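You operate a simulated robot arm through the tools that you are given. There is no shell and no other tool.

Carry out the task below with a simulated robot arm. There is one attempt and no reset: what you move stays moved.

## Task
Swap the empty blue ink for the spare, close up and plug in.
Fine: the empty one goes in the used tub; shut the lid before the plug goes into the printer socket; close the spare bin.

It is judged by the outcome, as a careful person would: the job done as asked, and still so three seconds after it is handed in. It fails if anything else is knocked over, pushed out of place, dropped, spilled or broken. Lids that push on must go on centred and level and be pressed home; caps that screw on are set level and turned clockwise until they are tight.

## Robot
A 7-joint arm with a two-finger parallel gripper, fixed in place. Base frame: the origin is at the foot of the arm, x ahead of it, y to its left, z up. Units: m, rad, N and s.
With the tool pointing down near the work surface it reaches from about 0.1 to 0.92 m from the base axis. Its first joint turns from -2.897 to 2.897 rad. Payload 1.57 kg.
Tool frame: the origin (TCP) lies between the finger pads and is the grasp point; the fingertips stand 0.03 m ahead of it; z points along the fingers, y is the line along which they close. The gripper opens to 0.08 m. The fingers are 0.017 m wide and 0.012 m thick; the gripper's body (0.04 by 0.082 m) begins 0.08 m behind the TCP.
Orientation is told as [roll, pitch, yaw] about the base's x, y, z axes, in that order, counted from this pose: with the fingers straight down and closing along the base's y, the tool's x points along the base's -x, its y along +y and its z along -z.

## Interface
- The arm moves only by the tool nudge_tool. Its argument "increments" is text: rows parted by semicolons, each of 7 numbers parted by spaces: the shift along the tool's x, y, z in units of 250 mm (1.0 is 250 mm), then the turn, a rotation vector about the tool's x, y, z in units of 90 degrees (1.0 is 90 degrees), then the gripper command, from -1 (fully open) to 1 (shut), values between in proportion. In form: tx ty tz ax ay az fingers; .... A call has 1 to 20 rows; each row is the pose to reach, as a shift and turn from the pose commanded when the call began, along the tool's axes at that moment. A call with a number of a shift or a turn outside -1 to 1 is refused whole. A row lasts 0.2 s, in which the tool goes at most 0.05 m and 0.15 rad; a call with a longer step from one row to the next is refused whole, and so is a gripper value outside its range. Where a pose cannot be reached the arm comes as near as it can. A force on the tool above 40 N (or 10 N above the force at the start of the call, whichever is more), or a blocked arm, ends the call early, and 0.2 s more pass. Each finger travels about 0.153 m/s and halts on what it meets, pressing with about 27 N; the grip force reading is that of the motor and also rises with nothing between the fingers. The clock runs only during rows and for 0.2 s after the last one: add rows that repeat a pose to give the fingers time. The reply holds the time, the measured pose of the TCP, the force on the tool along the base axes, the opening and the grip force, in the units named above and with some noise, with the torque about the TCP (base axes, N m) and any sound that the robot's microphone picked up, and new pictures: "views" is both (left out), scene, wrist or none.
- Cameras (640 x 400 px; columns grow to the right, rows downward): "scene" is fixed at [0.4004, -0.5007, 1.3783]; the picture's right is [0.92, -0.40, 0.00], its down [-0.28, -0.64, -0.71] and it looks along [0.28, 0.66, -0.70] (base axes); focal length 239 px, centre (320, 200). "wrist" rides on the gripper at [0.072, -0.007, -0.122] in the tool frame; the picture's right is [0.09, 1.00, 0.00], its down [-0.84, 0.08, -0.54] and it looks along [-0.54, 0.05, 0.84] (tool axes); focal length 238 px, centre (320, 200). There is no depth. A picture from a camera that has moved, and an enlarged one, comes with that camera's place and axes in the base frame and with its lens.
- inspect(camera, box): a new picture of the part [left, top, right, bottom] of that camera's present view, enlarged. No time passes.
- close_job(): hands the job in; it is judged then, once.

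Nothing tells you positions but the pictures and the camera data. Unless the task says otherwise, let go and move clear before handing in.

The tools are called after ">>>" by a JSON object that holds its "name" and its "arguments". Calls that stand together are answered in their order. nudge_tool: Moves the arm, as the interface text tells. Its arguments: {"type":"object","properties":{"increments":{"type":"string"},"views":{"type":"string","enum":["both","scene","wrist","none"]}},"required":["increments"]} The other tools are called the same way: inspect (camera, box) takes an enlarged picture of a part of a camera's view; close_job () hands the job in.

At the start:

```text
time: 0.0
tool_pos: [0.5801, 0.0539, 1.1723]
orientation: [-0.001, 0.0, 0.002]
force: [-0.7, -0.5, -1.1]
ft_torque: [-0.02, -0.01, 0.01]
gripper_width: 0.08
finger_force: 0.1
```

scene: 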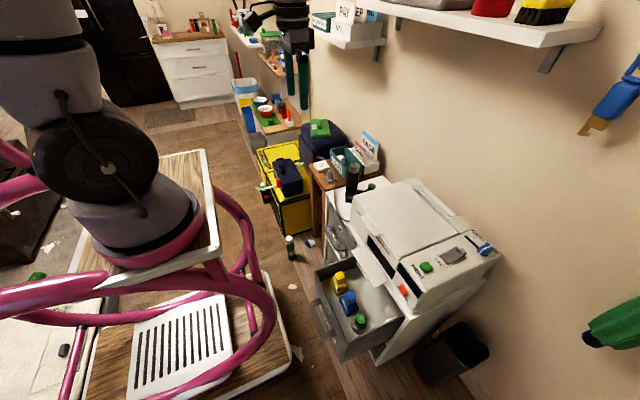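
wrist: 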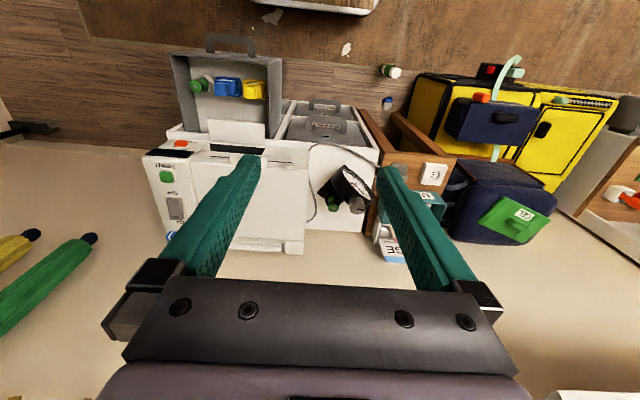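

I see a printer on a cabinet with an open drawer (spare bin) holding coloured cartridges, plus a cluttered side table. First I take enlarged looks before moving anything.

>>> {"name": "inspect", "arguments": {"camera": "scene", "box": [300, 160, 510, 370]}}

>>> {"name": "inspect", "arguments": {"camera": "scene", "box": [300, 110, 420, 220]}}

>>> {"name": "inspect", "arguments": {"camera": "wrist", "box": [130, 20, 400, 260]}}

>>> {"name": "inspect", "arguments": {"camera": "wrist", "box": [290, 100, 460, 280]}}

```text
1.90 times, centred on (405, 265) of scene
camera zoom: at [0.4004, -0.5007, 1.3783], right [0.92, -0.4, 0.0], down [-0.28, -0.64, -0.71], along [0.28, 0.66, -0.7], focal length 455 px, centre (158, 76)
```

zoom: 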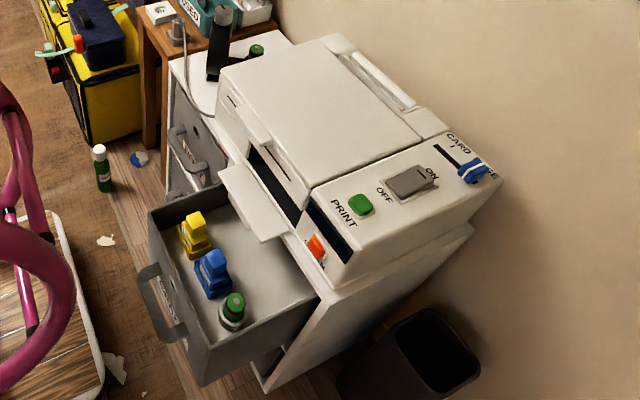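

```text
3.64 times, centred on (360, 165) of scene
camera zoom: at [0.4004, -0.5007, 1.3783], right [0.92, -0.4, 0.0], down [-0.28, -0.64, -0.71], along [0.28, 0.66, -0.7], focal length 868 px, centre (174, 327)
```

zoom: 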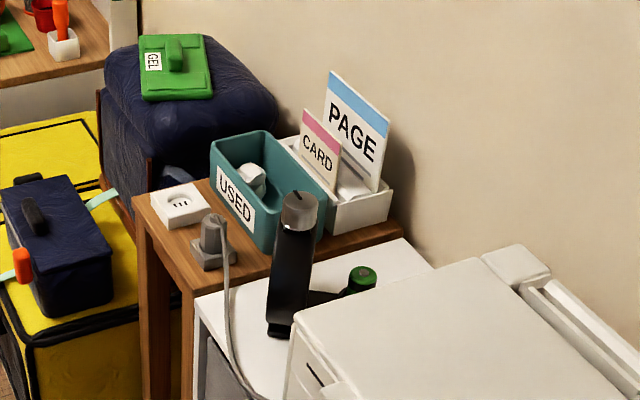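

```text
1.67 times, centred on (265, 140) of wrist
camera zoom: at [0.5086, 0.0491, 1.2953], right [-0.09, 1.0, 0.0], down [0.84, 0.08, 0.54], along [0.54, 0.05, -0.84], focal length 397 px, centre (412, 300)
```

zoom: 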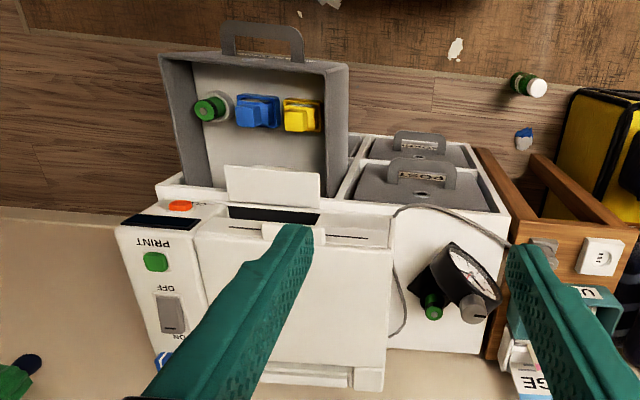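

```text
2.22 times, centred on (375, 190) of wrist
camera zoom: at [0.5086, 0.0491, 1.2953], right [-0.09, 1.0, 0.0], down [0.84, 0.08, 0.54], along [0.54, 0.05, -0.84], focal length 530 px, centre (198, 222)
```

zoom: 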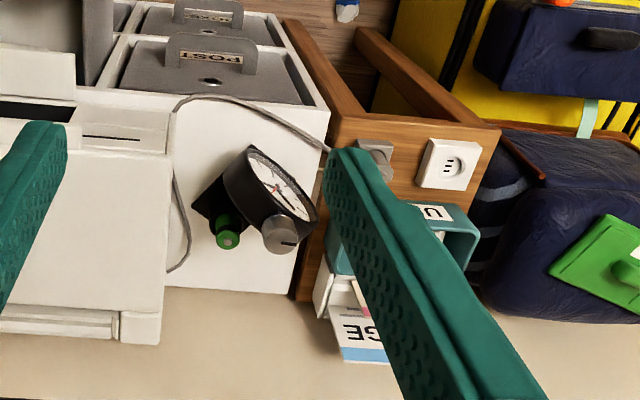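

I see the printer facing the arm with its lid apparently shut, the spare bin drawer open with yellow/blue/green items, and a grey plug next to a white outlet on the wooden table. I look closer at the details before moving.

>>> {"name": "inspect", "arguments": {"camera": "scene", "box": [310, 150, 380, 200]}}

>>> {"name": "inspect", "arguments": {"camera": "scene", "box": [310, 250, 410, 350]}}

>>> {"name": "inspect", "arguments": {"camera": "scene", "box": [340, 180, 460, 300]}}

>>> {"name": "inspect", "arguments": {"camera": "wrist", "box": [140, 130, 320, 260]}}

>>> {"name": "inspect", "arguments": {"camera": "scene", "box": [0, 0, 640, 400]}}

```text
8.00 times, centred on (345, 175) of scene
camera zoom: at [0.4004, -0.5007, 1.3783], right [0.92, -0.4, 0.0], down [-0.28, -0.64, -0.71], along [0.28, 0.66, -0.7], focal length 1910 px, centre (120, 400)
```

zoom: 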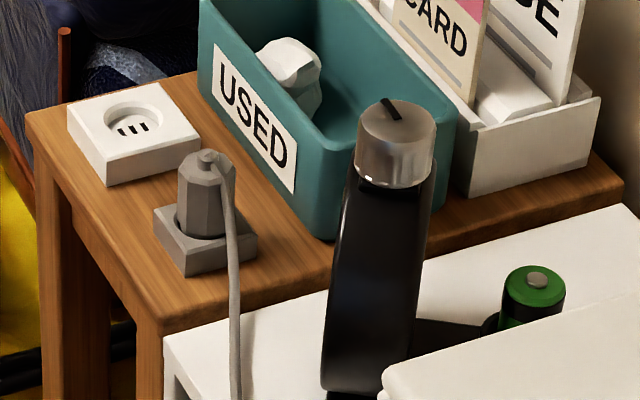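

```text
4.00 times, centred on (360, 300) of scene
camera zoom: at [0.4004, -0.5007, 1.3783], right [0.92, -0.4, 0.0], down [-0.28, -0.64, -0.71], along [0.28, 0.66, -0.7], focal length 955 px, centre (160, -200)
```

zoom: 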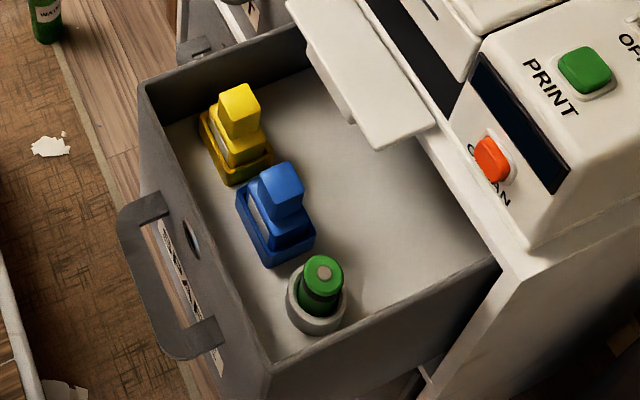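

```text
3.33 times, centred on (400, 240) of scene
camera zoom: at [0.4004, -0.5007, 1.3783], right [0.92, -0.4, 0.0], down [-0.28, -0.64, -0.71], along [0.28, 0.66, -0.7], focal length 796 px, centre (53, 67)
```

zoom: 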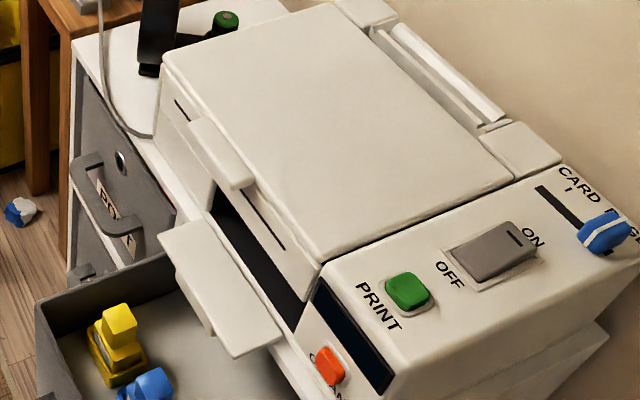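

```text
3.08 times, centred on (230, 195) of wrist
camera zoom: at [0.5086, 0.0491, 1.2953], right [-0.09, 1.0, 0.0], down [0.84, 0.08, 0.54], along [0.54, 0.05, -0.84], focal length 733 px, centre (597, 215)
```

zoom: 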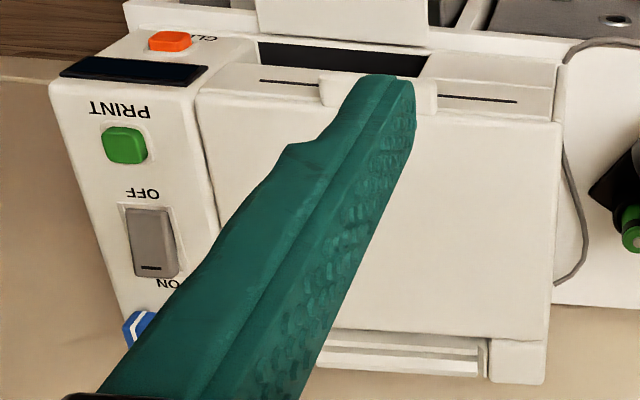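

```text
1.00 times, centred on (320, 200) of scene (not enlarged: the box is as wide or as high as the picture)
camera zoom: at [0.4004, -0.5007, 1.3783], right [0.92, -0.4, 0.0], down [-0.28, -0.64, -0.71], along [0.28, 0.66, -0.7], focal length 239 px, centre (320, 200)
```

zoom: 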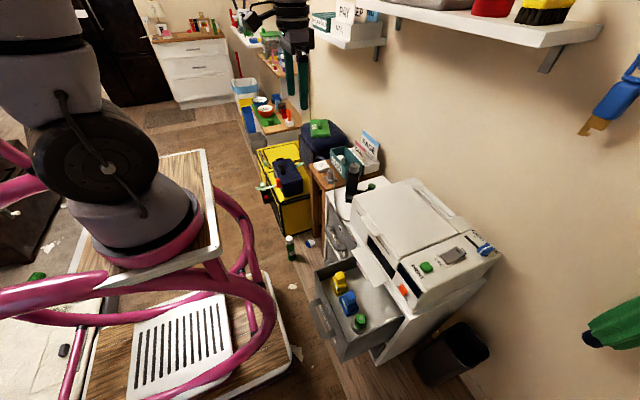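

The printer top is around z≈0.76 at x 0.77–1.0, the drawer with the spare at about (0.63,-0.22,0.55), and the plug, outlet and USED tub are on the table near (0.82,0.34–0.46,0.6). I move sideways for a better look at the table.

>>> {"name": "nudge_tool", "arguments": {"increments": "0 0.2 0 0 0 0 -1; 0 0.4 0 0 0 0 -1; 0 0.6 0 0 0 0 -1; 0 0.8 0 0 0 0 -1; 0 1.0 0 0 0 0 -1; 0 1.0 0 0 0 0 -1", "views": "both"}}

```text
time: 1.4
tool_pos: [0.5787, 0.3061, 1.1715]
orientation: [0.0, 0.0, 0.001]
force: [-0.1, -0.1, 1.2]
ft_torque: [0.04, 0.01, 0.04]
gripper_width: 0.08
finger_force: 0.0
camera wrist: at [0.5078, 0.3004, 1.2948], right [-0.09, 1.0, 0.0], down [0.84, 0.08, 0.54], along [0.54, 0.05, -0.84], focal length 238 px, centre (320, 200)
```

scene: 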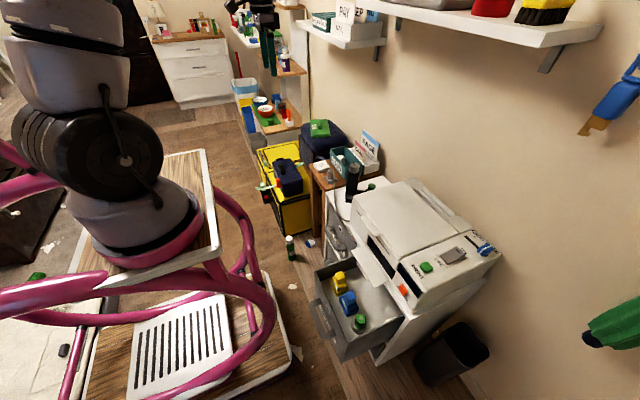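
wrist: 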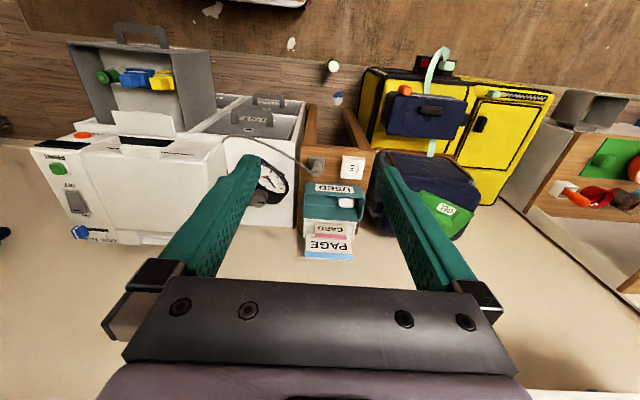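

>>> {"name": "inspect", "arguments": {"camera": "wrist", "box": [270, 130, 400, 270]}}

>>> {"name": "inspect", "arguments": {"camera": "wrist", "box": [30, 20, 310, 260]}}

```text
2.86 times, centred on (335, 200) of wrist
camera zoom: at [0.5078, 0.3004, 1.2948], right [-0.09, 1.0, 0.0], down [0.84, 0.08, 0.54], along [0.54, 0.05, -0.84], focal length 681 px, centre (277, 200)
```

zoom: 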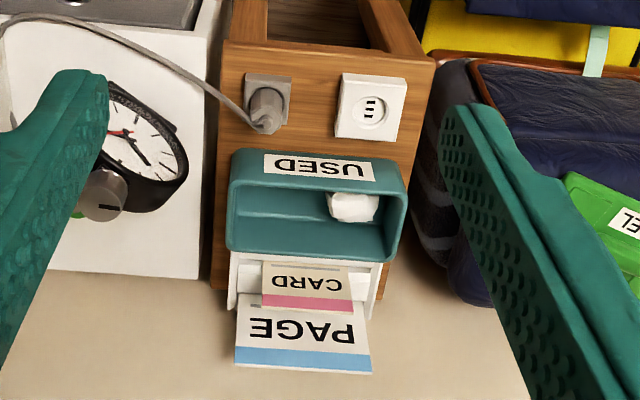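

```text
1.67 times, centred on (170, 140) of wrist
camera zoom: at [0.5078, 0.3004, 1.2948], right [-0.09, 1.0, 0.0], down [0.84, 0.08, 0.54], along [0.54, 0.05, -0.84], focal length 397 px, centre (570, 300)
```

zoom: 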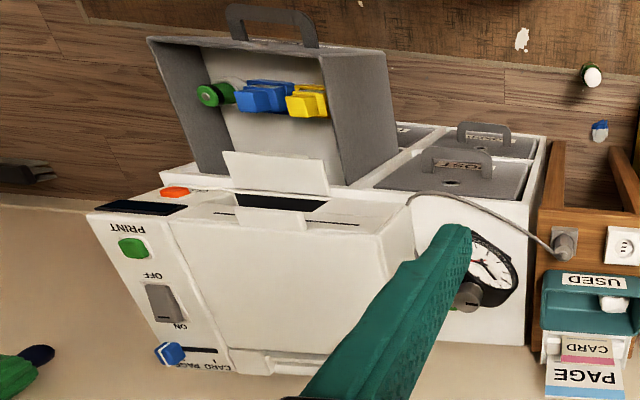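

The table shows the plug parked in a grey holder, the white outlet beside it, and the USED tub behind. Next I move back in front of the printer, lower, to study the lid, tab and slot.

>>> {"name": "nudge_tool", "arguments": {"increments": "0.05 -0.166 0.05 0 0 0 -1; 0.1 -0.333 0.1 0 0 0 -1; 0.15 -0.5 0.15 0 0 0 -1; 0.2 -0.666 0.2 0 0 0 -1; 0.25 -0.833 0.25 0 0 0 -1; 0.3 -1.0 0.3 0 0 0 -1", "views": "none"}}

>>> {"name": "nudge_tool", "arguments": {"increments": "0.04 -0.15 0.1 0 0 0 -1; 0.08 -0.3 0.2 0 0 0 -1; 0.12 -0.45 0.3 0 0 0 -1; 0.18 -0.6 0.4 0 0 0 -1; 0.18 -0.6 0.4 0 0 0 -1", "views": "both"}}

```text
time: 2.8
tool_pos: [0.5057, 0.0523, 1.0972]
orientation: [0.0, -0.001, 0.0]
force: [0.6, 0.3, 0.6]
ft_torque: [0.01, -0.03, 0.01]
gripper_width: 0.0799
finger_force: 0.0
```

```text
time: 4.0
tool_pos: [0.5332, -0.0991, 1.0044]
orientation: [0.002, 0.003, 0.001]
force: [0.3, 0.7, 0.1]
ft_torque: [-0.02, -0.03, -0.02]
gripper_width: 0.0803
finger_force: 0.1
out of reach, approached as far as the arm can: row 2, 3, 4, 5
camera wrist: at [0.4624, -0.1052, 1.1272], right [-0.09, 1.0, 0.0], down [0.84, 0.08, 0.54], along [0.54, 0.05, -0.84], focal length 238 px, centre (320, 200)
```

scene: 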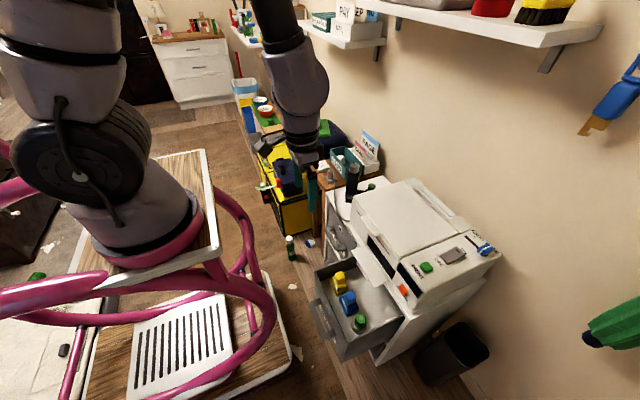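
wrist: 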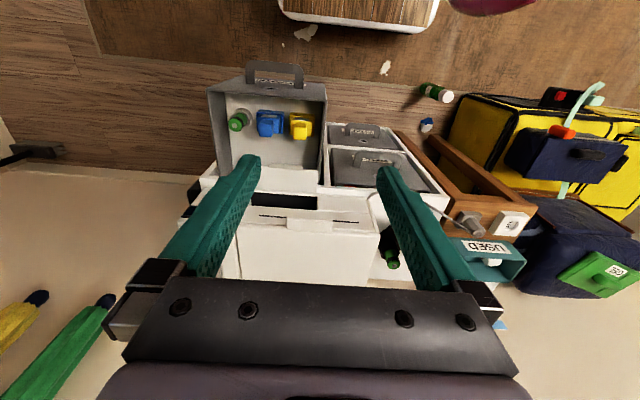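

The arm stopped short of my target (too close in at this height), but this view shows the printer front. I enlarge it.

>>> {"name": "inspect", "arguments": {"camera": "wrist", "box": [190, 150, 400, 290]}}

>>> {"name": "inspect", "arguments": {"camera": "wrist", "box": [190, 50, 400, 190]}}

>>> {"name": "inspect", "arguments": {"camera": "wrist", "box": [430, 180, 560, 280]}}

```text
2.86 times, centred on (295, 220) of wrist
camera zoom: at [0.4624, -0.1052, 1.1272], right [-0.09, 1.0, 0.0], down [0.84, 0.08, 0.54], along [0.54, 0.05, -0.84], focal length 681 px, centre (391, 143)
```

zoom: 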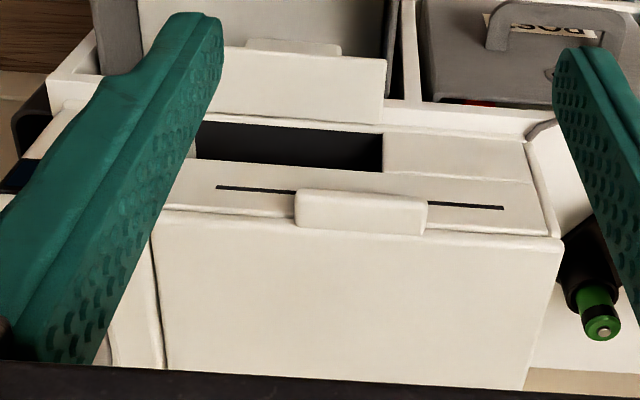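

```text
2.86 times, centred on (295, 120) of wrist
camera zoom: at [0.4624, -0.1052, 1.1272], right [-0.09, 1.0, 0.0], down [0.84, 0.08, 0.54], along [0.54, 0.05, -0.84], focal length 681 px, centre (391, 429)
```

zoom: 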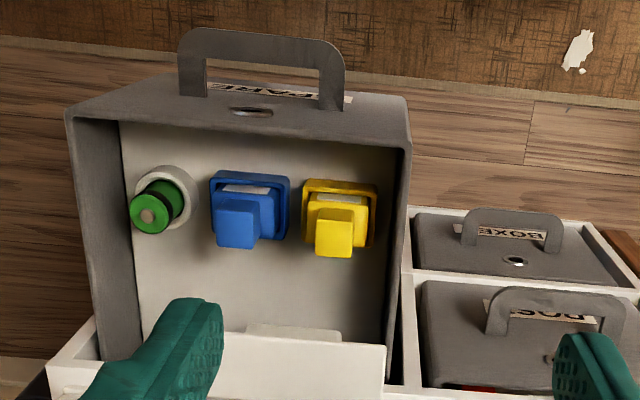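

```text
4.00 times, centred on (495, 230) of wrist
camera zoom: at [0.4624, -0.1052, 1.1272], right [-0.09, 1.0, 0.0], down [0.84, 0.08, 0.54], along [0.54, 0.05, -0.84], focal length 953 px, centre (-380, 80)
```

zoom: 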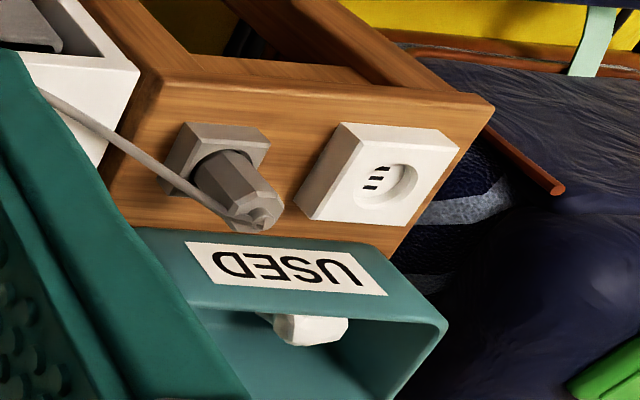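

The open drawer is labelled SPARE, neighbours POST and BOXES. I zoom in on the lid tab and cartridges from the scene camera to judge how to lift the lid.

>>> {"name": "inspect", "arguments": {"camera": "scene", "box": [345, 205, 405, 245]}}

>>> {"name": "inspect", "arguments": {"camera": "scene", "box": [325, 265, 385, 335]}}

>>> {"name": "inspect", "arguments": {"camera": "scene", "box": [420, 170, 510, 250]}}

```text
10.00 times, centred on (375, 225) of scene
camera zoom: at [0.4004, -0.5007, 1.3783], right [0.92, -0.4, 0.0], down [-0.28, -0.64, -0.71], along [0.28, 0.66, -0.7], focal length 2388 px, centre (-230, -50)
```

zoom: 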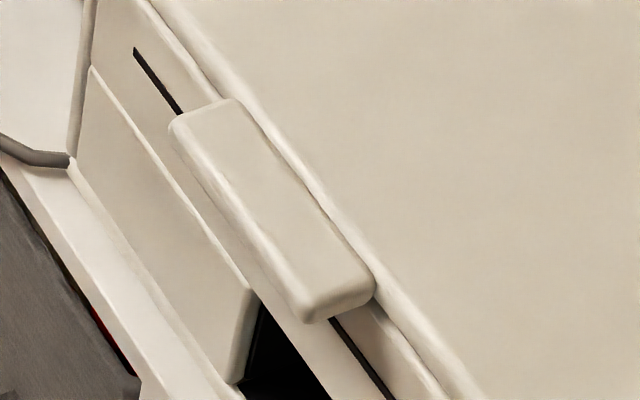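

```text
5.71 times, centred on (355, 300) of scene
camera zoom: at [0.4004, -0.5007, 1.3783], right [0.92, -0.4, 0.0], down [-0.28, -0.64, -0.71], along [0.28, 0.66, -0.7], focal length 1365 px, centre (120, -371)
```

zoom: 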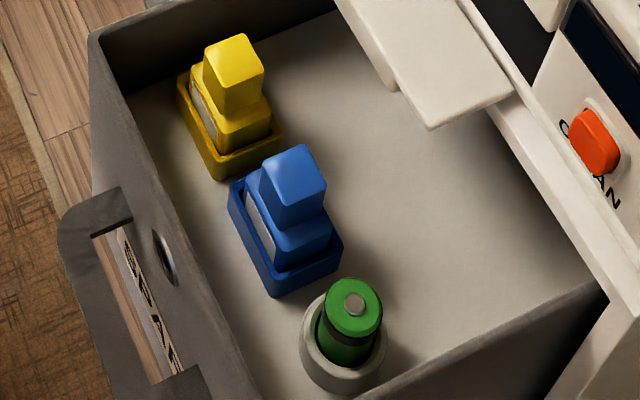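

```text
5.00 times, centred on (465, 210) of scene
camera zoom: at [0.4004, -0.5007, 1.3783], right [0.92, -0.4, 0.0], down [-0.28, -0.64, -0.71], along [0.28, 0.66, -0.7], focal length 1194 px, centre (-405, 150)
```

zoom: 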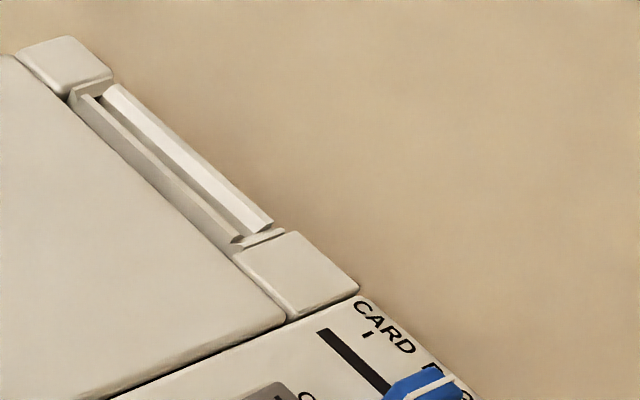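

The tab is a block about 9 cm wide at (0.75,-0.10,0.76) overhanging the lid's front, with free space beneath it. I test whether the arm can pitch the tool forward to hook under it, with fingers closed.

>>> {"name": "nudge_tool", "arguments": {"increments": "0 0 0 0 -0.09 0 1; 0 0 0 0 -0.18 0 1; 0 0 0 0 -0.27 0 1; 0 0 0 0 -0.36 0 1; 0 0 0 0 -0.45 0 1; 0 0 0 0 -0.54 0 1; 0 0 0 0 -0.63 0 1; 0 0 0 0 -0.7 0 1; 0 0 0 0 -0.7 0 1", "views": "both"}}

```text
time: 6.0
tool_pos: [0.6278, -0.1026, 0.85]
orientation: [0.001, -1.101, -0.002]
force: [-0.3, 0.2, 0.6]
ft_torque: [-0.04, 0.01, -0.05]
gripper_width: 0.0
finger_force: 21.5
out of reach, approached as far as the arm can: row 1, 2, 3, 4, 5, 6, 7, 8, 9
camera wrist: at [0.4869, -0.1074, 0.8416], right [-0.04, 1.0, -0.08], down [-0.1, 0.08, 0.99], along [0.99, 0.05, 0.1], focal length 238 px, centre (320, 200)
```

scene: 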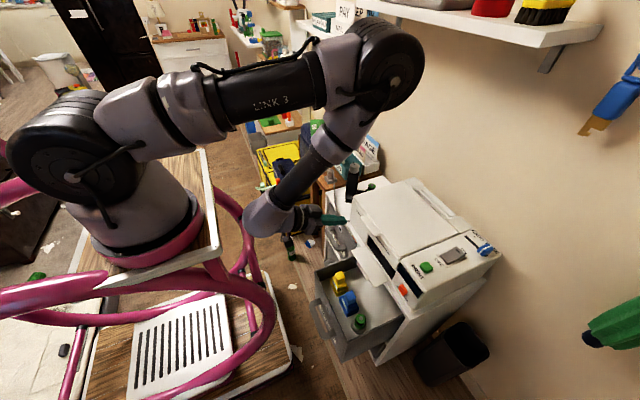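
wrist: 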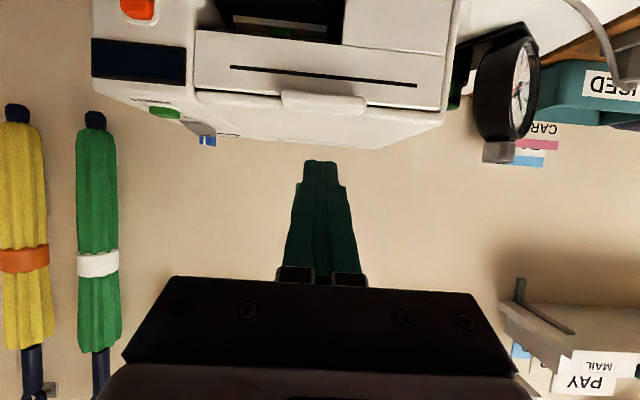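

The arm pitched forward but ended at (0.628,-0.103,0.85), pitch −1.10 rad, because the start point was out of range. I issue a zero-shift call to learn where commands now start from, and enlarge the view of the tab.

>>> {"name": "nudge_tool", "arguments": {"increments": "0 0 0 0 0 0 1; 0 0 0 0 0 0 1", "views": "none"}}

>>> {"name": "inspect", "arguments": {"camera": "wrist", "box": [180, 0, 480, 170]}}

```text
time: 6.6
tool_pos: [0.6282, -0.1033, 0.8489]
orientation: [0.001, -1.098, -0.001]
force: [0.0, 0.0, -0.2]
ft_torque: [0.02, -0.01, -0.03]
gripper_width: 0.0
finger_force: 21.9
```

```text
2.13 times, centred on (330, 85) of wrist
camera zoom: at [0.4871, -0.1079, 0.8414], right [-0.04, 1.0, -0.08], down [-0.1, 0.08, 0.99], along [0.99, 0.05, 0.1], focal length 508 px, centre (299, 445)
```

zoom: 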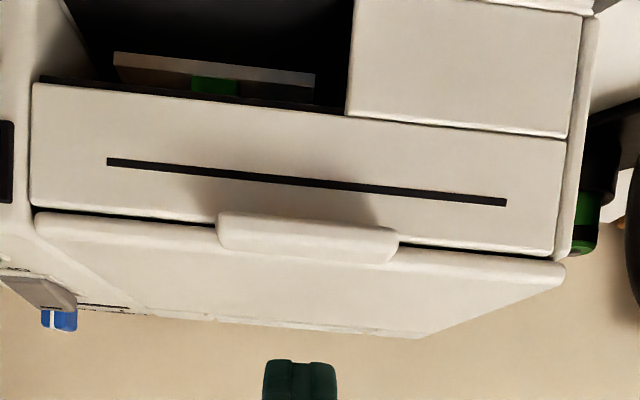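

Commands now start from the held pose. The lid is a thin plate with the tab underside near z≈0.757; I lower the closed fingers in front of and just below the tab.

>>> {"name": "nudge_tool", "arguments": {"increments": "0.116 0.004 0.092 0 0 0 1; 0.232 0.008 0.185 0 0 0 1; 0.348 0.012 0.277 0 0 0 1; 0.348 0.012 0.277 0 0 0 1", "views": "both"}}

```text
time: 7.6
tool_pos: [0.6554, -0.1, 0.7409]
orientation: [0.002, -1.1, -0.002]
force: [-0.8, 0.5, -0.5]
ft_torque: [-0.02, -0.02, 0.0]
gripper_width: 0.0001
finger_force: 21.5
camera wrist: at [0.5145, -0.1057, 0.7347], right [-0.04, 1.0, -0.08], down [-0.1, 0.08, 0.99], along [0.99, 0.05, 0.1], focal length 238 px, centre (320, 200)
```

scene: 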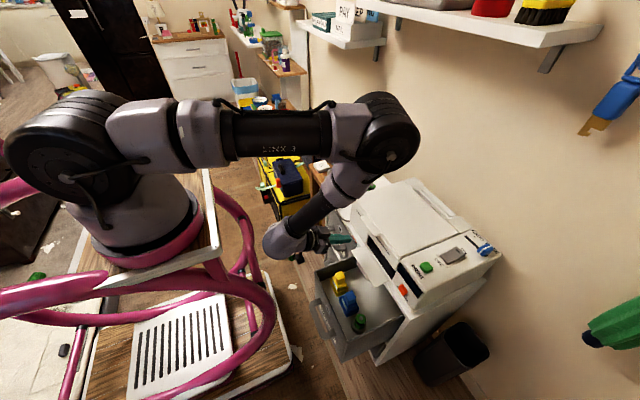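
wrist: 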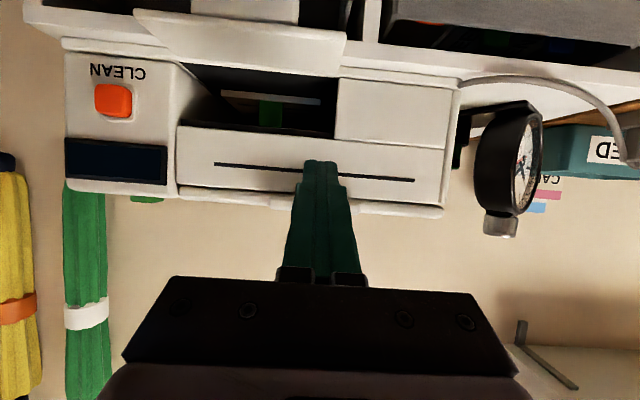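

>>> {"name": "inspect", "arguments": {"camera": "wrist", "box": [160, 100, 460, 260]}}

>>> {"name": "inspect", "arguments": {"camera": "scene", "box": [300, 180, 420, 260]}}

```text
2.13 times, centred on (310, 180) of wrist
camera zoom: at [0.5145, -0.1057, 0.7347], right [-0.04, 1.0, -0.08], down [-0.1, 0.08, 0.99], along [0.99, 0.05, 0.1], focal length 508 px, centre (341, 243)
```

zoom: 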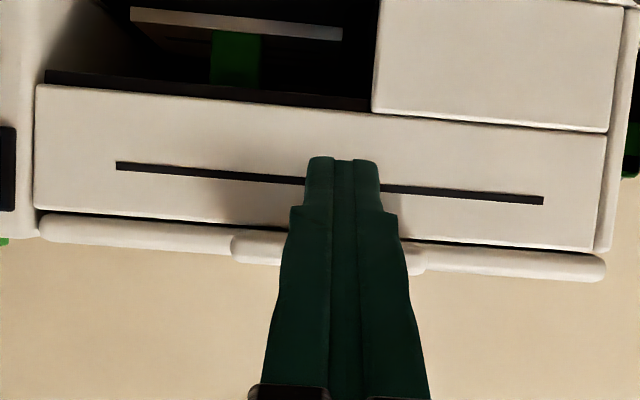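

```text
5.00 times, centred on (360, 220) of scene
camera zoom: at [0.4004, -0.5007, 1.3783], right [0.92, -0.4, 0.0], down [-0.28, -0.64, -0.71], along [0.28, 0.66, -0.7], focal length 1194 px, centre (120, 100)
```

zoom: 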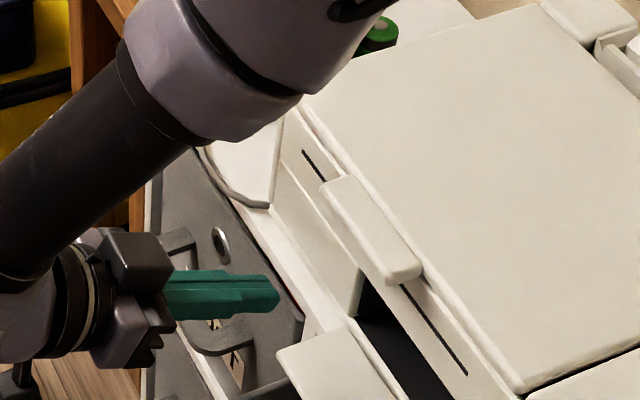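

The fingertip is level just below the tab and in front of it. I slide it forward under the tab.

>>> {"name": "nudge_tool", "arguments": {"increments": "-0.05 0 0.075 0 0 0 1; -0.1 0 0.15 0 0 0 1; -0.142 0 0.224 0 0 0 1; -0.142 0 0.224 0 0 0 1", "views": "both"}}

>>> {"name": "inspect", "arguments": {"camera": "scene", "box": [320, 190, 420, 260]}}

>>> {"name": "inspect", "arguments": {"camera": "wrist", "box": [160, 100, 460, 260]}}

```text
time: 8.6
tool_pos: [0.7257, -0.1007, 0.7472]
orientation: [0.002, -1.098, 0.0]
force: [0.5, 0.2, -0.4]
ft_torque: [-0.02, 0.02, 0.0]
gripper_width: 0.0005
finger_force: 21.2
camera wrist: at [0.5856, -0.1058, 0.7398], right [-0.04, 1.0, -0.08], down [-0.1, 0.08, 0.99], along [0.99, 0.05, 0.1], focal length 238 px, centre (320, 200)
```

scene: 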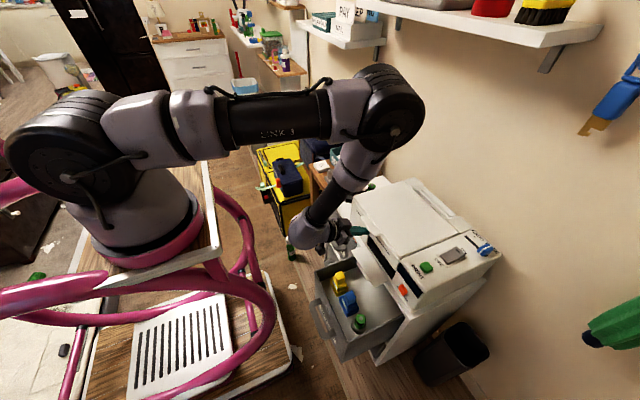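
wrist: 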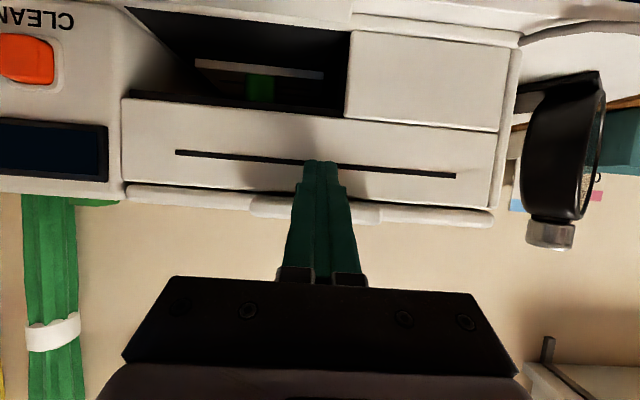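

```text
5.71 times, centred on (370, 225) of scene
camera zoom: at [0.4004, -0.5007, 1.3783], right [0.92, -0.4, 0.0], down [-0.28, -0.64, -0.71], along [0.28, 0.66, -0.7], focal length 1365 px, centre (34, 57)
```

zoom: 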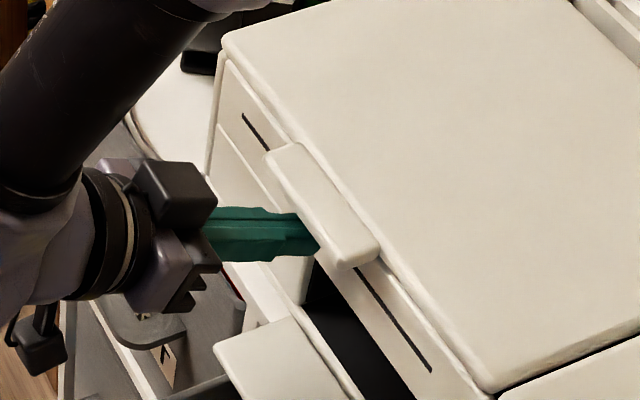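

```text
2.13 times, centred on (310, 180) of wrist
camera zoom: at [0.5856, -0.1058, 0.7398], right [-0.04, 1.0, -0.08], down [-0.1, 0.08, 0.99], along [0.99, 0.05, 0.1], focal length 508 px, centre (341, 243)
```

zoom: 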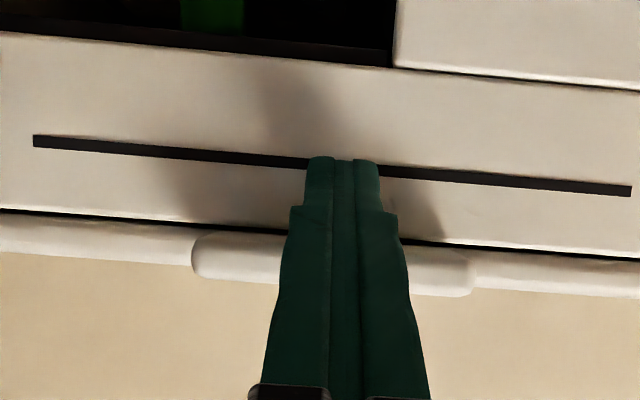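

The scene picture confirms the fingertips sit under the tab. I lift slowly along the hinge arc.

>>> {"name": "nudge_tool", "arguments": {"increments": "-0.036 0 -0.018 0 0 0 1; -0.071 0 -0.0365 0 0 0 1; -0.11 0 -0.05 0 0 0 1; -0.15 0 -0.065 0 0 0 1; -0.192 0 -0.0806 0 0 0 1", "views": "scene"}}

>>> {"name": "inspect", "arguments": {"camera": "scene", "box": [320, 170, 470, 270]}}

```text
time: 9.8
tool_pos: [0.7314, -0.1023, 0.7987]
orientation: [0.0, -1.099, -0.002]
force: [-1.1, -0.2, -2.0]
ft_torque: [0.02, 0.02, -0.01]
gripper_width: 0.0
finger_force: 21.5
```

scene: 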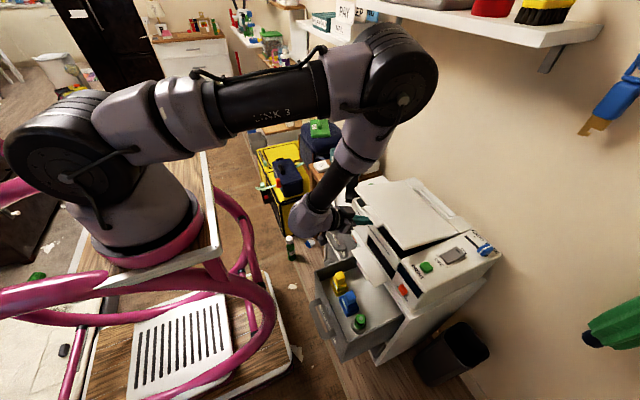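

```text
4.00 times, centred on (395, 220) of scene
camera zoom: at [0.4004, -0.5007, 1.3783], right [0.92, -0.4, 0.0], down [-0.28, -0.64, -0.71], along [0.28, 0.66, -0.7], focal length 955 px, centre (20, 120)
```

zoom: 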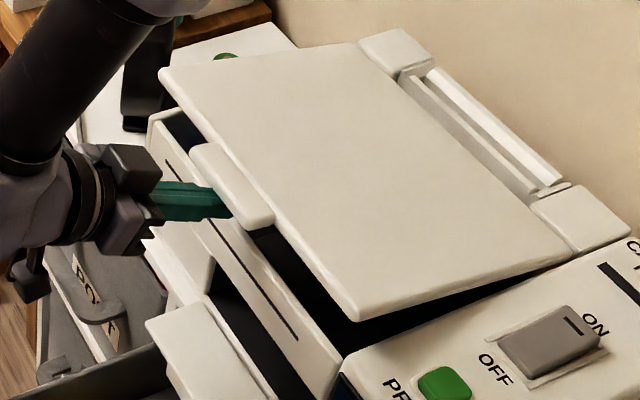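

The lid is lifting freely with little force. I continue along the arc to about 50°.

>>> {"name": "nudge_tool", "arguments": {"increments": "-0.09 0 -0.022 0 0 0 1; -0.179 0 -0.04 0 0 0 1; -0.27 0 -0.044 0 0 0 1; -0.363 0 -0.045 0 0 0 1; -0.44 0 -0.036 0 0 0 1; -0.52 0 -0.023 0 0 0 1; -0.6 0 0.0 0 0 0 1; -0.68 0 0.027 0 0 0 1; -0.68 0 0.027 0 0 0 1", "views": "both"}}

>>> {"name": "inspect", "arguments": {"camera": "scene", "box": [320, 130, 500, 270]}}

```text
time: 11.8
tool_pos: [0.8128, -0.1019, 0.9487]
orientation: [0.0, -1.099, 0.001]
force: [-2.0, 0.4, -0.2]
ft_torque: [0.04, 0.02, -0.02]
gripper_width: 0.0003
finger_force: 20.9
camera wrist: at [0.673, -0.1079, 0.9414], right [-0.04, 1.0, -0.08], down [-0.1, 0.08, 0.99], along [0.99, 0.05, 0.1], focal length 238 px, centre (320, 200)
```

scene: 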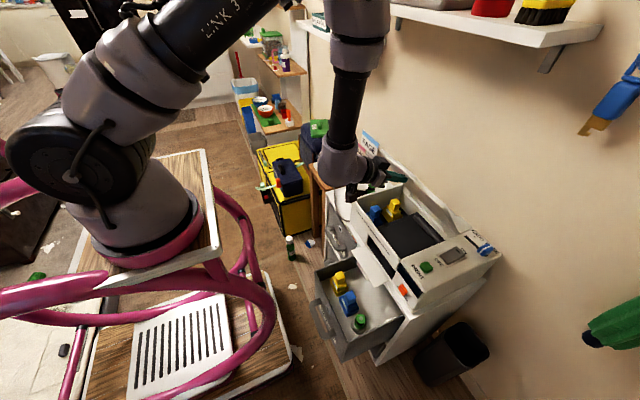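
wrist: 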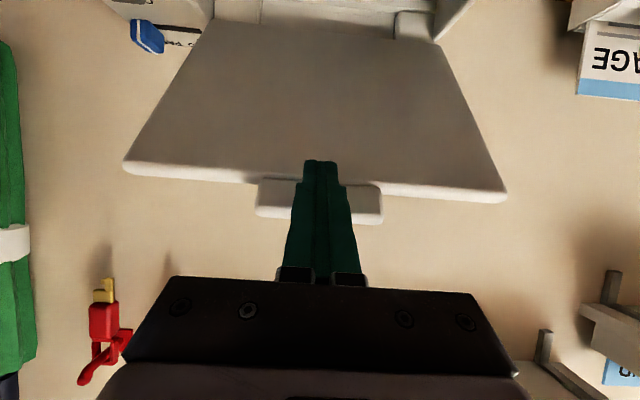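

```text
2.86 times, centred on (410, 200) of scene
camera zoom: at [0.4004, -0.5007, 1.3783], right [0.92, -0.4, 0.0], down [-0.28, -0.64, -0.71], along [0.28, 0.66, -0.7], focal length 682 px, centre (63, 200)
```

zoom: 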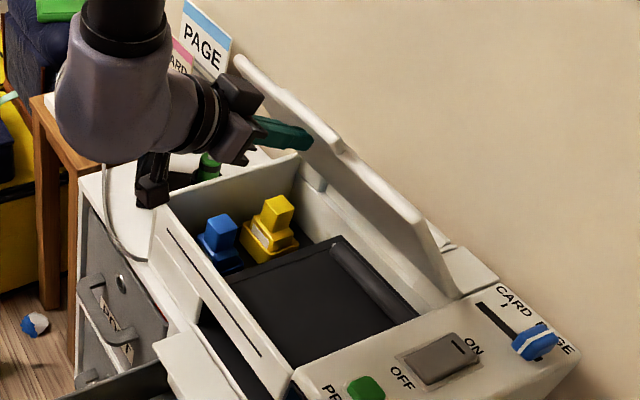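

The lid is open past halfway and I see a blue and a yellow cartridge at the left end of the bay, blue in front. I keep pushing the lid toward upright.

>>> {"name": "nudge_tool", "arguments": {"increments": "-0.075 0 0.038 0 0 0 1; -0.147 0 0.077 0 0 0 1; -0.213 0 0.128 0 0 0 1; -0.279 0 0.181 0 0 0 1; -0.335 0 0.243 0 0 0 1; -0.391 0 0.307 0 0 0 1; -0.391 0 0.307 0 0 0 1", "views": "both"}}

>>> {"name": "inspect", "arguments": {"camera": "scene", "box": [320, 130, 500, 270]}}

```text
time: 13.4
tool_pos: [0.9266, -0.1028, 1.0013]
orientation: [-0.001, -1.1, 0.001]
force: [-0.8, 0.5, -0.3]
ft_torque: [0.0, -0.02, 0.0]
gripper_width: 0.0
finger_force: 20.9
camera wrist: at [0.7854, -0.1075, 0.9933], right [-0.04, 1.0, -0.08], down [-0.1, 0.08, 0.99], along [0.99, 0.05, 0.1], focal length 238 px, centre (320, 200)
```

scene: 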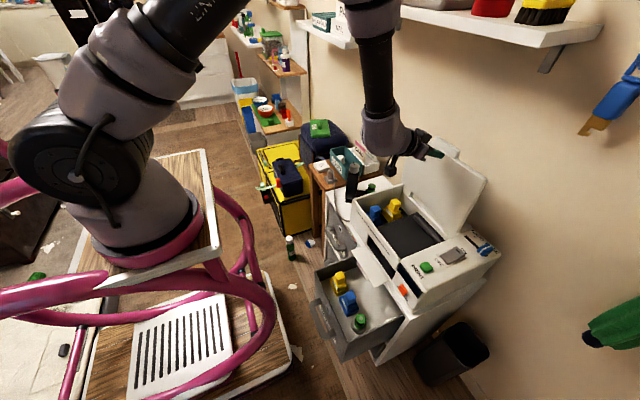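
wrist: 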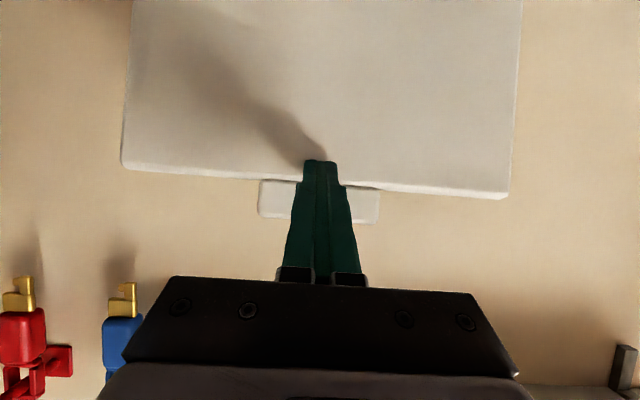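

```text
2.86 times, centred on (410, 200) of scene
camera zoom: at [0.4004, -0.5007, 1.3783], right [0.92, -0.4, 0.0], down [-0.28, -0.64, -0.71], along [0.28, 0.66, -0.7], focal length 682 px, centre (63, 200)
```

zoom: 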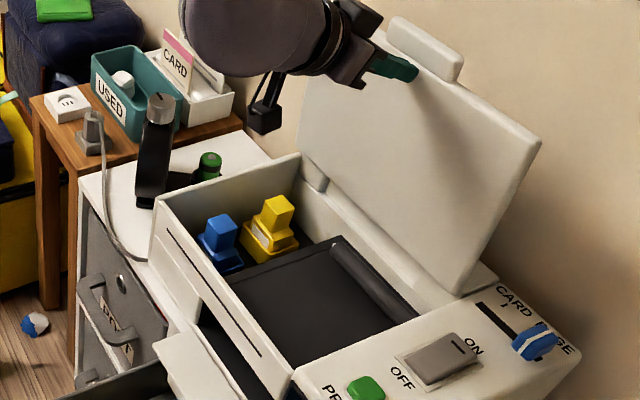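

The lid stands about 80° open. I push gently a bit further until it passes upright or meets its stop.

>>> {"name": "nudge_tool", "arguments": {"increments": "-0.032 0 0.063 0 0 0 1; -0.064 0 0.125 0 0 0 1; -0.082 0 0.172 0 0 0 1; -0.099 0 0.219 0 0 0 1; -0.099 0 0.219 0 0 0 1", "views": "both"}}

>>> {"name": "inspect", "arguments": {"camera": "scene", "box": [320, 130, 500, 270]}}

```text
time: 13.9
tool_pos: [0.9441, -0.1016, 0.9968]
orientation: [0.003, -1.09, -0.004]
force: [-31.9, 0.2, 11.4]
ft_torque: [-0.02, -0.15, -0.01]
gripper_width: 0.0001
finger_force: 21.2
stopped in row 2: the force on the tool passed its limit at 72 N (the readings are from after the stop); the commanded pose is now the measured one
camera wrist: at [0.8029, -0.1072, 0.9917], right [-0.04, 1.0, -0.08], down [-0.09, 0.08, 0.99], along [0.99, 0.05, 0.09], focal length 238 px, centre (320, 200)
```

scene: 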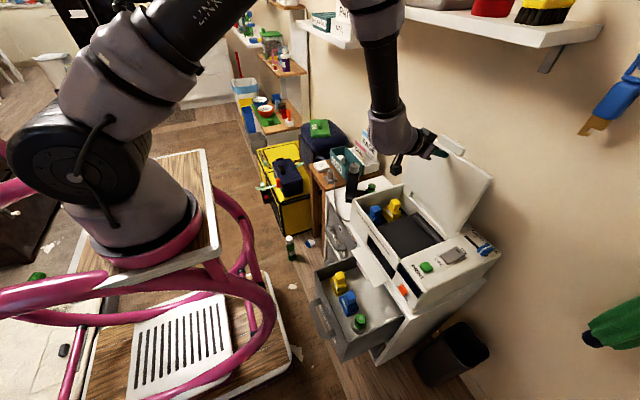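
wrist: 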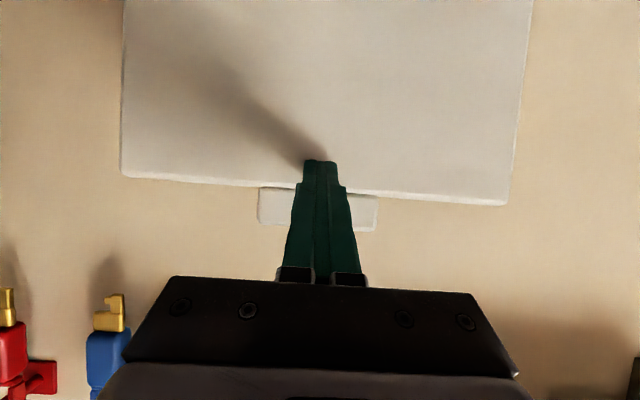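

```text
2.86 times, centred on (410, 200) of scene
camera zoom: at [0.4004, -0.5007, 1.3783], right [0.92, -0.4, 0.0], down [-0.28, -0.64, -0.71], along [0.28, 0.66, -0.7], focal length 682 px, centre (63, 200)
```

zoom: 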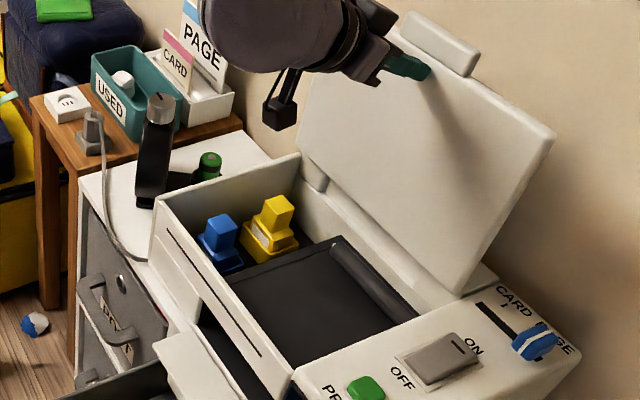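

The lid has reached its stop near 90°. I back the fingers off gently and check that it stays open.

>>> {"name": "nudge_tool", "arguments": {"increments": "0.03 0 -0.06 0 0 0 1; 0.06 0 -0.12 0 0 0 1; 0.09 0 -0.178 0 0 0 1; 0.14 0 -0.27 0 0 0 1; 0.14 0 -0.27 0 0 0 1; 0.14 0 -0.27 0 0 0 1", "views": "both"}}

>>> {"name": "inspect", "arguments": {"camera": "scene", "box": [320, 130, 500, 270]}}

```text
time: 15.3
tool_pos: [0.8689, -0.1026, 0.9983]
orientation: [0.001, -1.091, -0.003]
force: [0.1, -0.4, 0.4]
ft_torque: [0.02, -0.01, -0.02]
gripper_width: 0.0003
finger_force: 21.4
camera wrist: at [0.7285, -0.1079, 0.9922], right [-0.04, 1.0, -0.08], down [-0.09, 0.08, 0.99], along [0.99, 0.05, 0.09], focal length 238 px, centre (320, 200)
```

scene: 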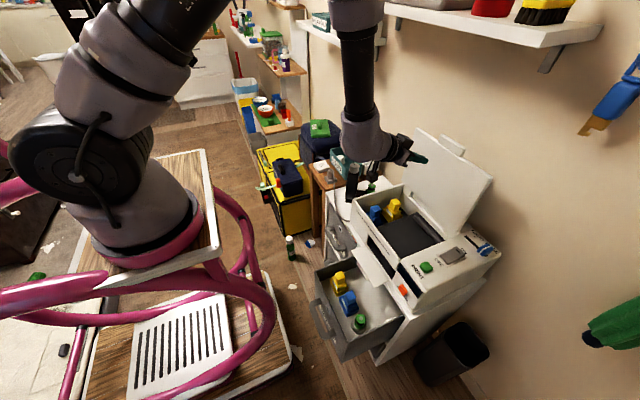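
wrist: 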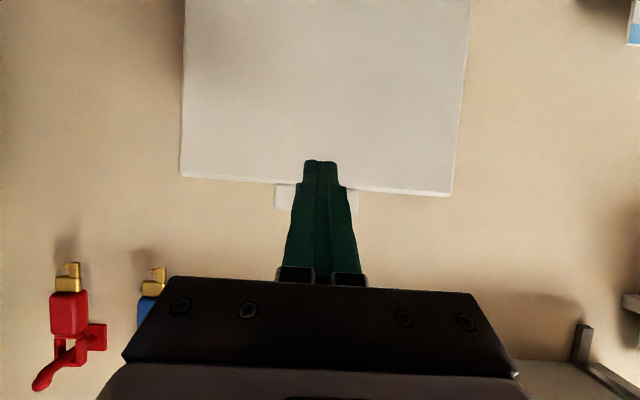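

```text
2.86 times, centred on (410, 200) of scene
camera zoom: at [0.4004, -0.5007, 1.3783], right [0.92, -0.4, 0.0], down [-0.28, -0.64, -0.71], along [0.28, 0.66, -0.7], focal length 682 px, centre (63, 200)
```

zoom: 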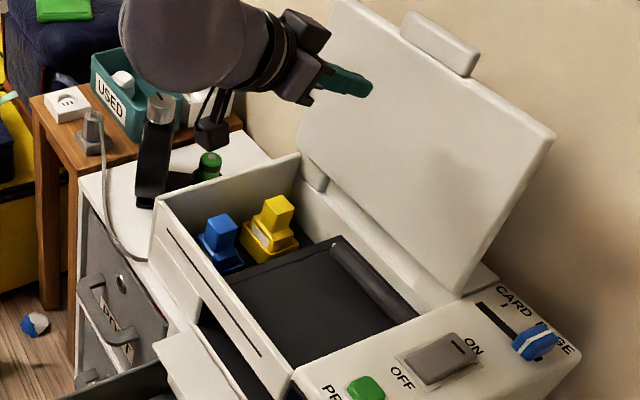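

The lid stays up by itself. Now I turn the tool downward and come above the bay to see the cartridges from overhead.

>>> {"name": "nudge_tool", "arguments": {"increments": "0.021 0.04 -0.0623 0 0.0868 0 -1; 0.042 0.08 -0.1245 0 0.1736 0 -1; 0.063 0.12 -0.187 0 0.2604 0 -1; 0.0845 0.16 -0.249 0 0.3472 0 -1; 0.1056 0.2 -0.311 0 0.434 0 -1; 0.127 0.24 -0.3735 0 0.521 0 -1; 0.148 0.28 -0.436 0 0.608 0 -1; 0.169 0.32 -0.498 0 0.6946 0 -1; 0.169 0.32 -0.498 0 0.6946 0 -1", "views": "both"}}

>>> {"name": "inspect", "arguments": {"camera": "wrist", "box": [200, 100, 440, 270]}}

```text
time: 17.3
tool_pos: [0.7419, -0.0208, 1.017]
orientation: [0.003, 0.0, -0.001]
force: [0.0, 0.2, 0.1]
ft_torque: [-0.01, 0.01, -0.02]
gripper_width: 0.0802
finger_force: 0.0
camera wrist: at [0.6695, -0.0275, 1.1414], right [-0.09, 1.0, 0.0], down [0.84, 0.08, 0.54], along [0.54, 0.05, -0.84], focal length 238 px, centre (320, 200)
```

scene: 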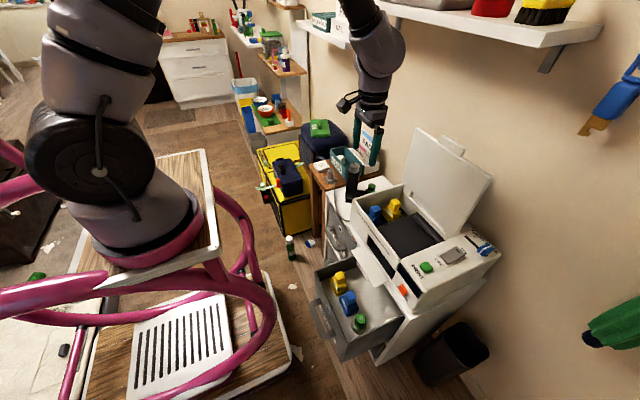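
wrist: 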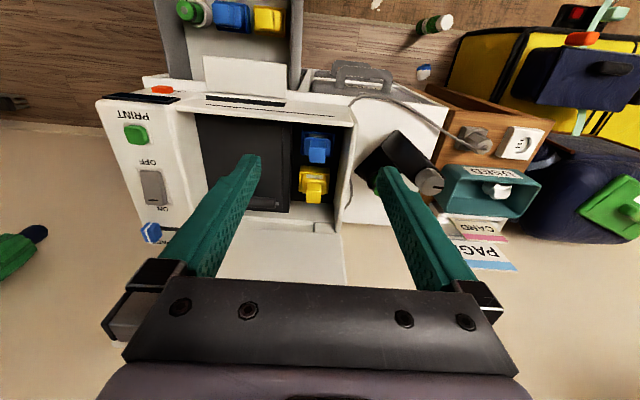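

```text
2.35 times, centred on (320, 185) of wrist
camera zoom: at [0.6695, -0.0275, 1.1414], right [-0.09, 1.0, 0.0], down [0.84, 0.08, 0.54], along [0.54, 0.05, -0.84], focal length 561 px, centre (320, 235)
```

zoom: 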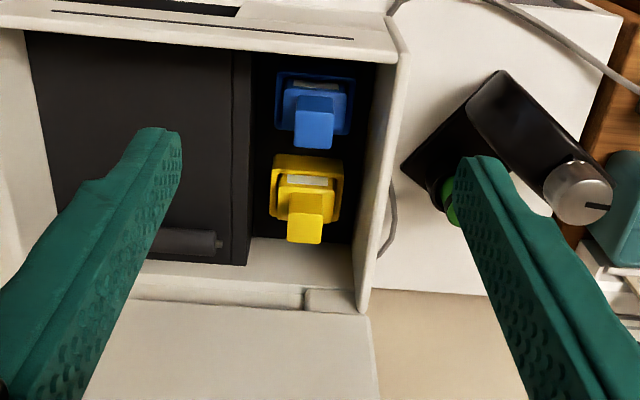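

>>> {"name": "inspect", "arguments": {"camera": "wrist", "box": [290, 115, 350, 215]}}

>>> {"name": "inspect", "arguments": {"camera": "scene", "box": [355, 190, 415, 240]}}

>>> {"name": "inspect", "arguments": {"camera": "wrist", "box": [170, 0, 300, 100]}}

```text
4.00 times, centred on (320, 165) of wrist
camera zoom: at [0.6695, -0.0275, 1.1414], right [-0.09, 1.0, 0.0], down [0.84, 0.08, 0.54], along [0.54, 0.05, -0.84], focal length 953 px, centre (320, 340)
```

zoom: 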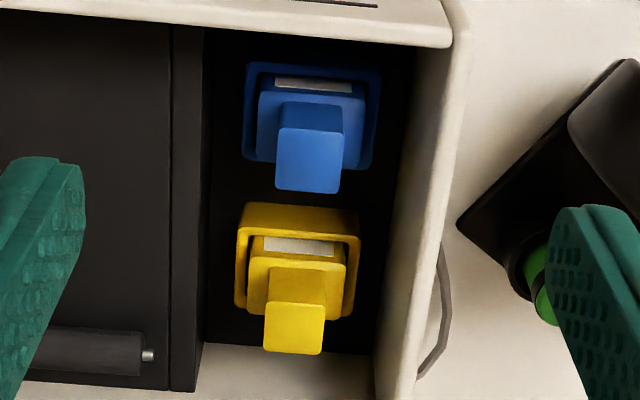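

```text
8.00 times, centred on (385, 215) of scene
camera zoom: at [0.4004, -0.5007, 1.3783], right [0.92, -0.4, 0.0], down [-0.28, -0.64, -0.71], along [0.28, 0.66, -0.7], focal length 1910 px, centre (-200, 80)
```

zoom: 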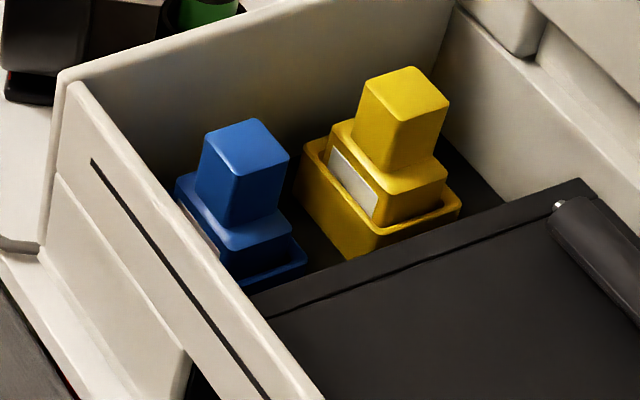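

```text
4.00 times, centred on (235, 50) of wrist
camera zoom: at [0.6695, -0.0275, 1.1414], right [-0.09, 1.0, 0.0], down [0.84, 0.08, 0.54], along [0.54, 0.05, -0.84], focal length 953 px, centre (660, 800)
```

zoom: 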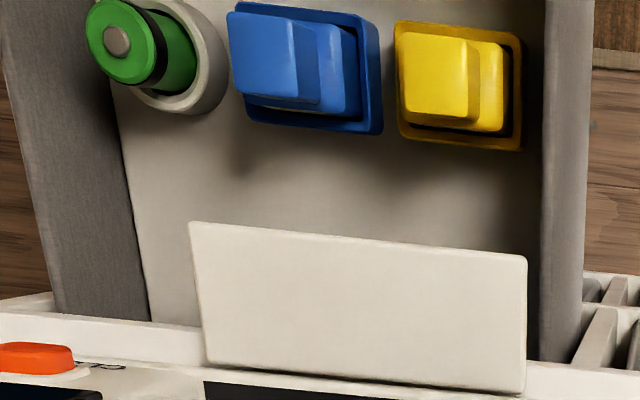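

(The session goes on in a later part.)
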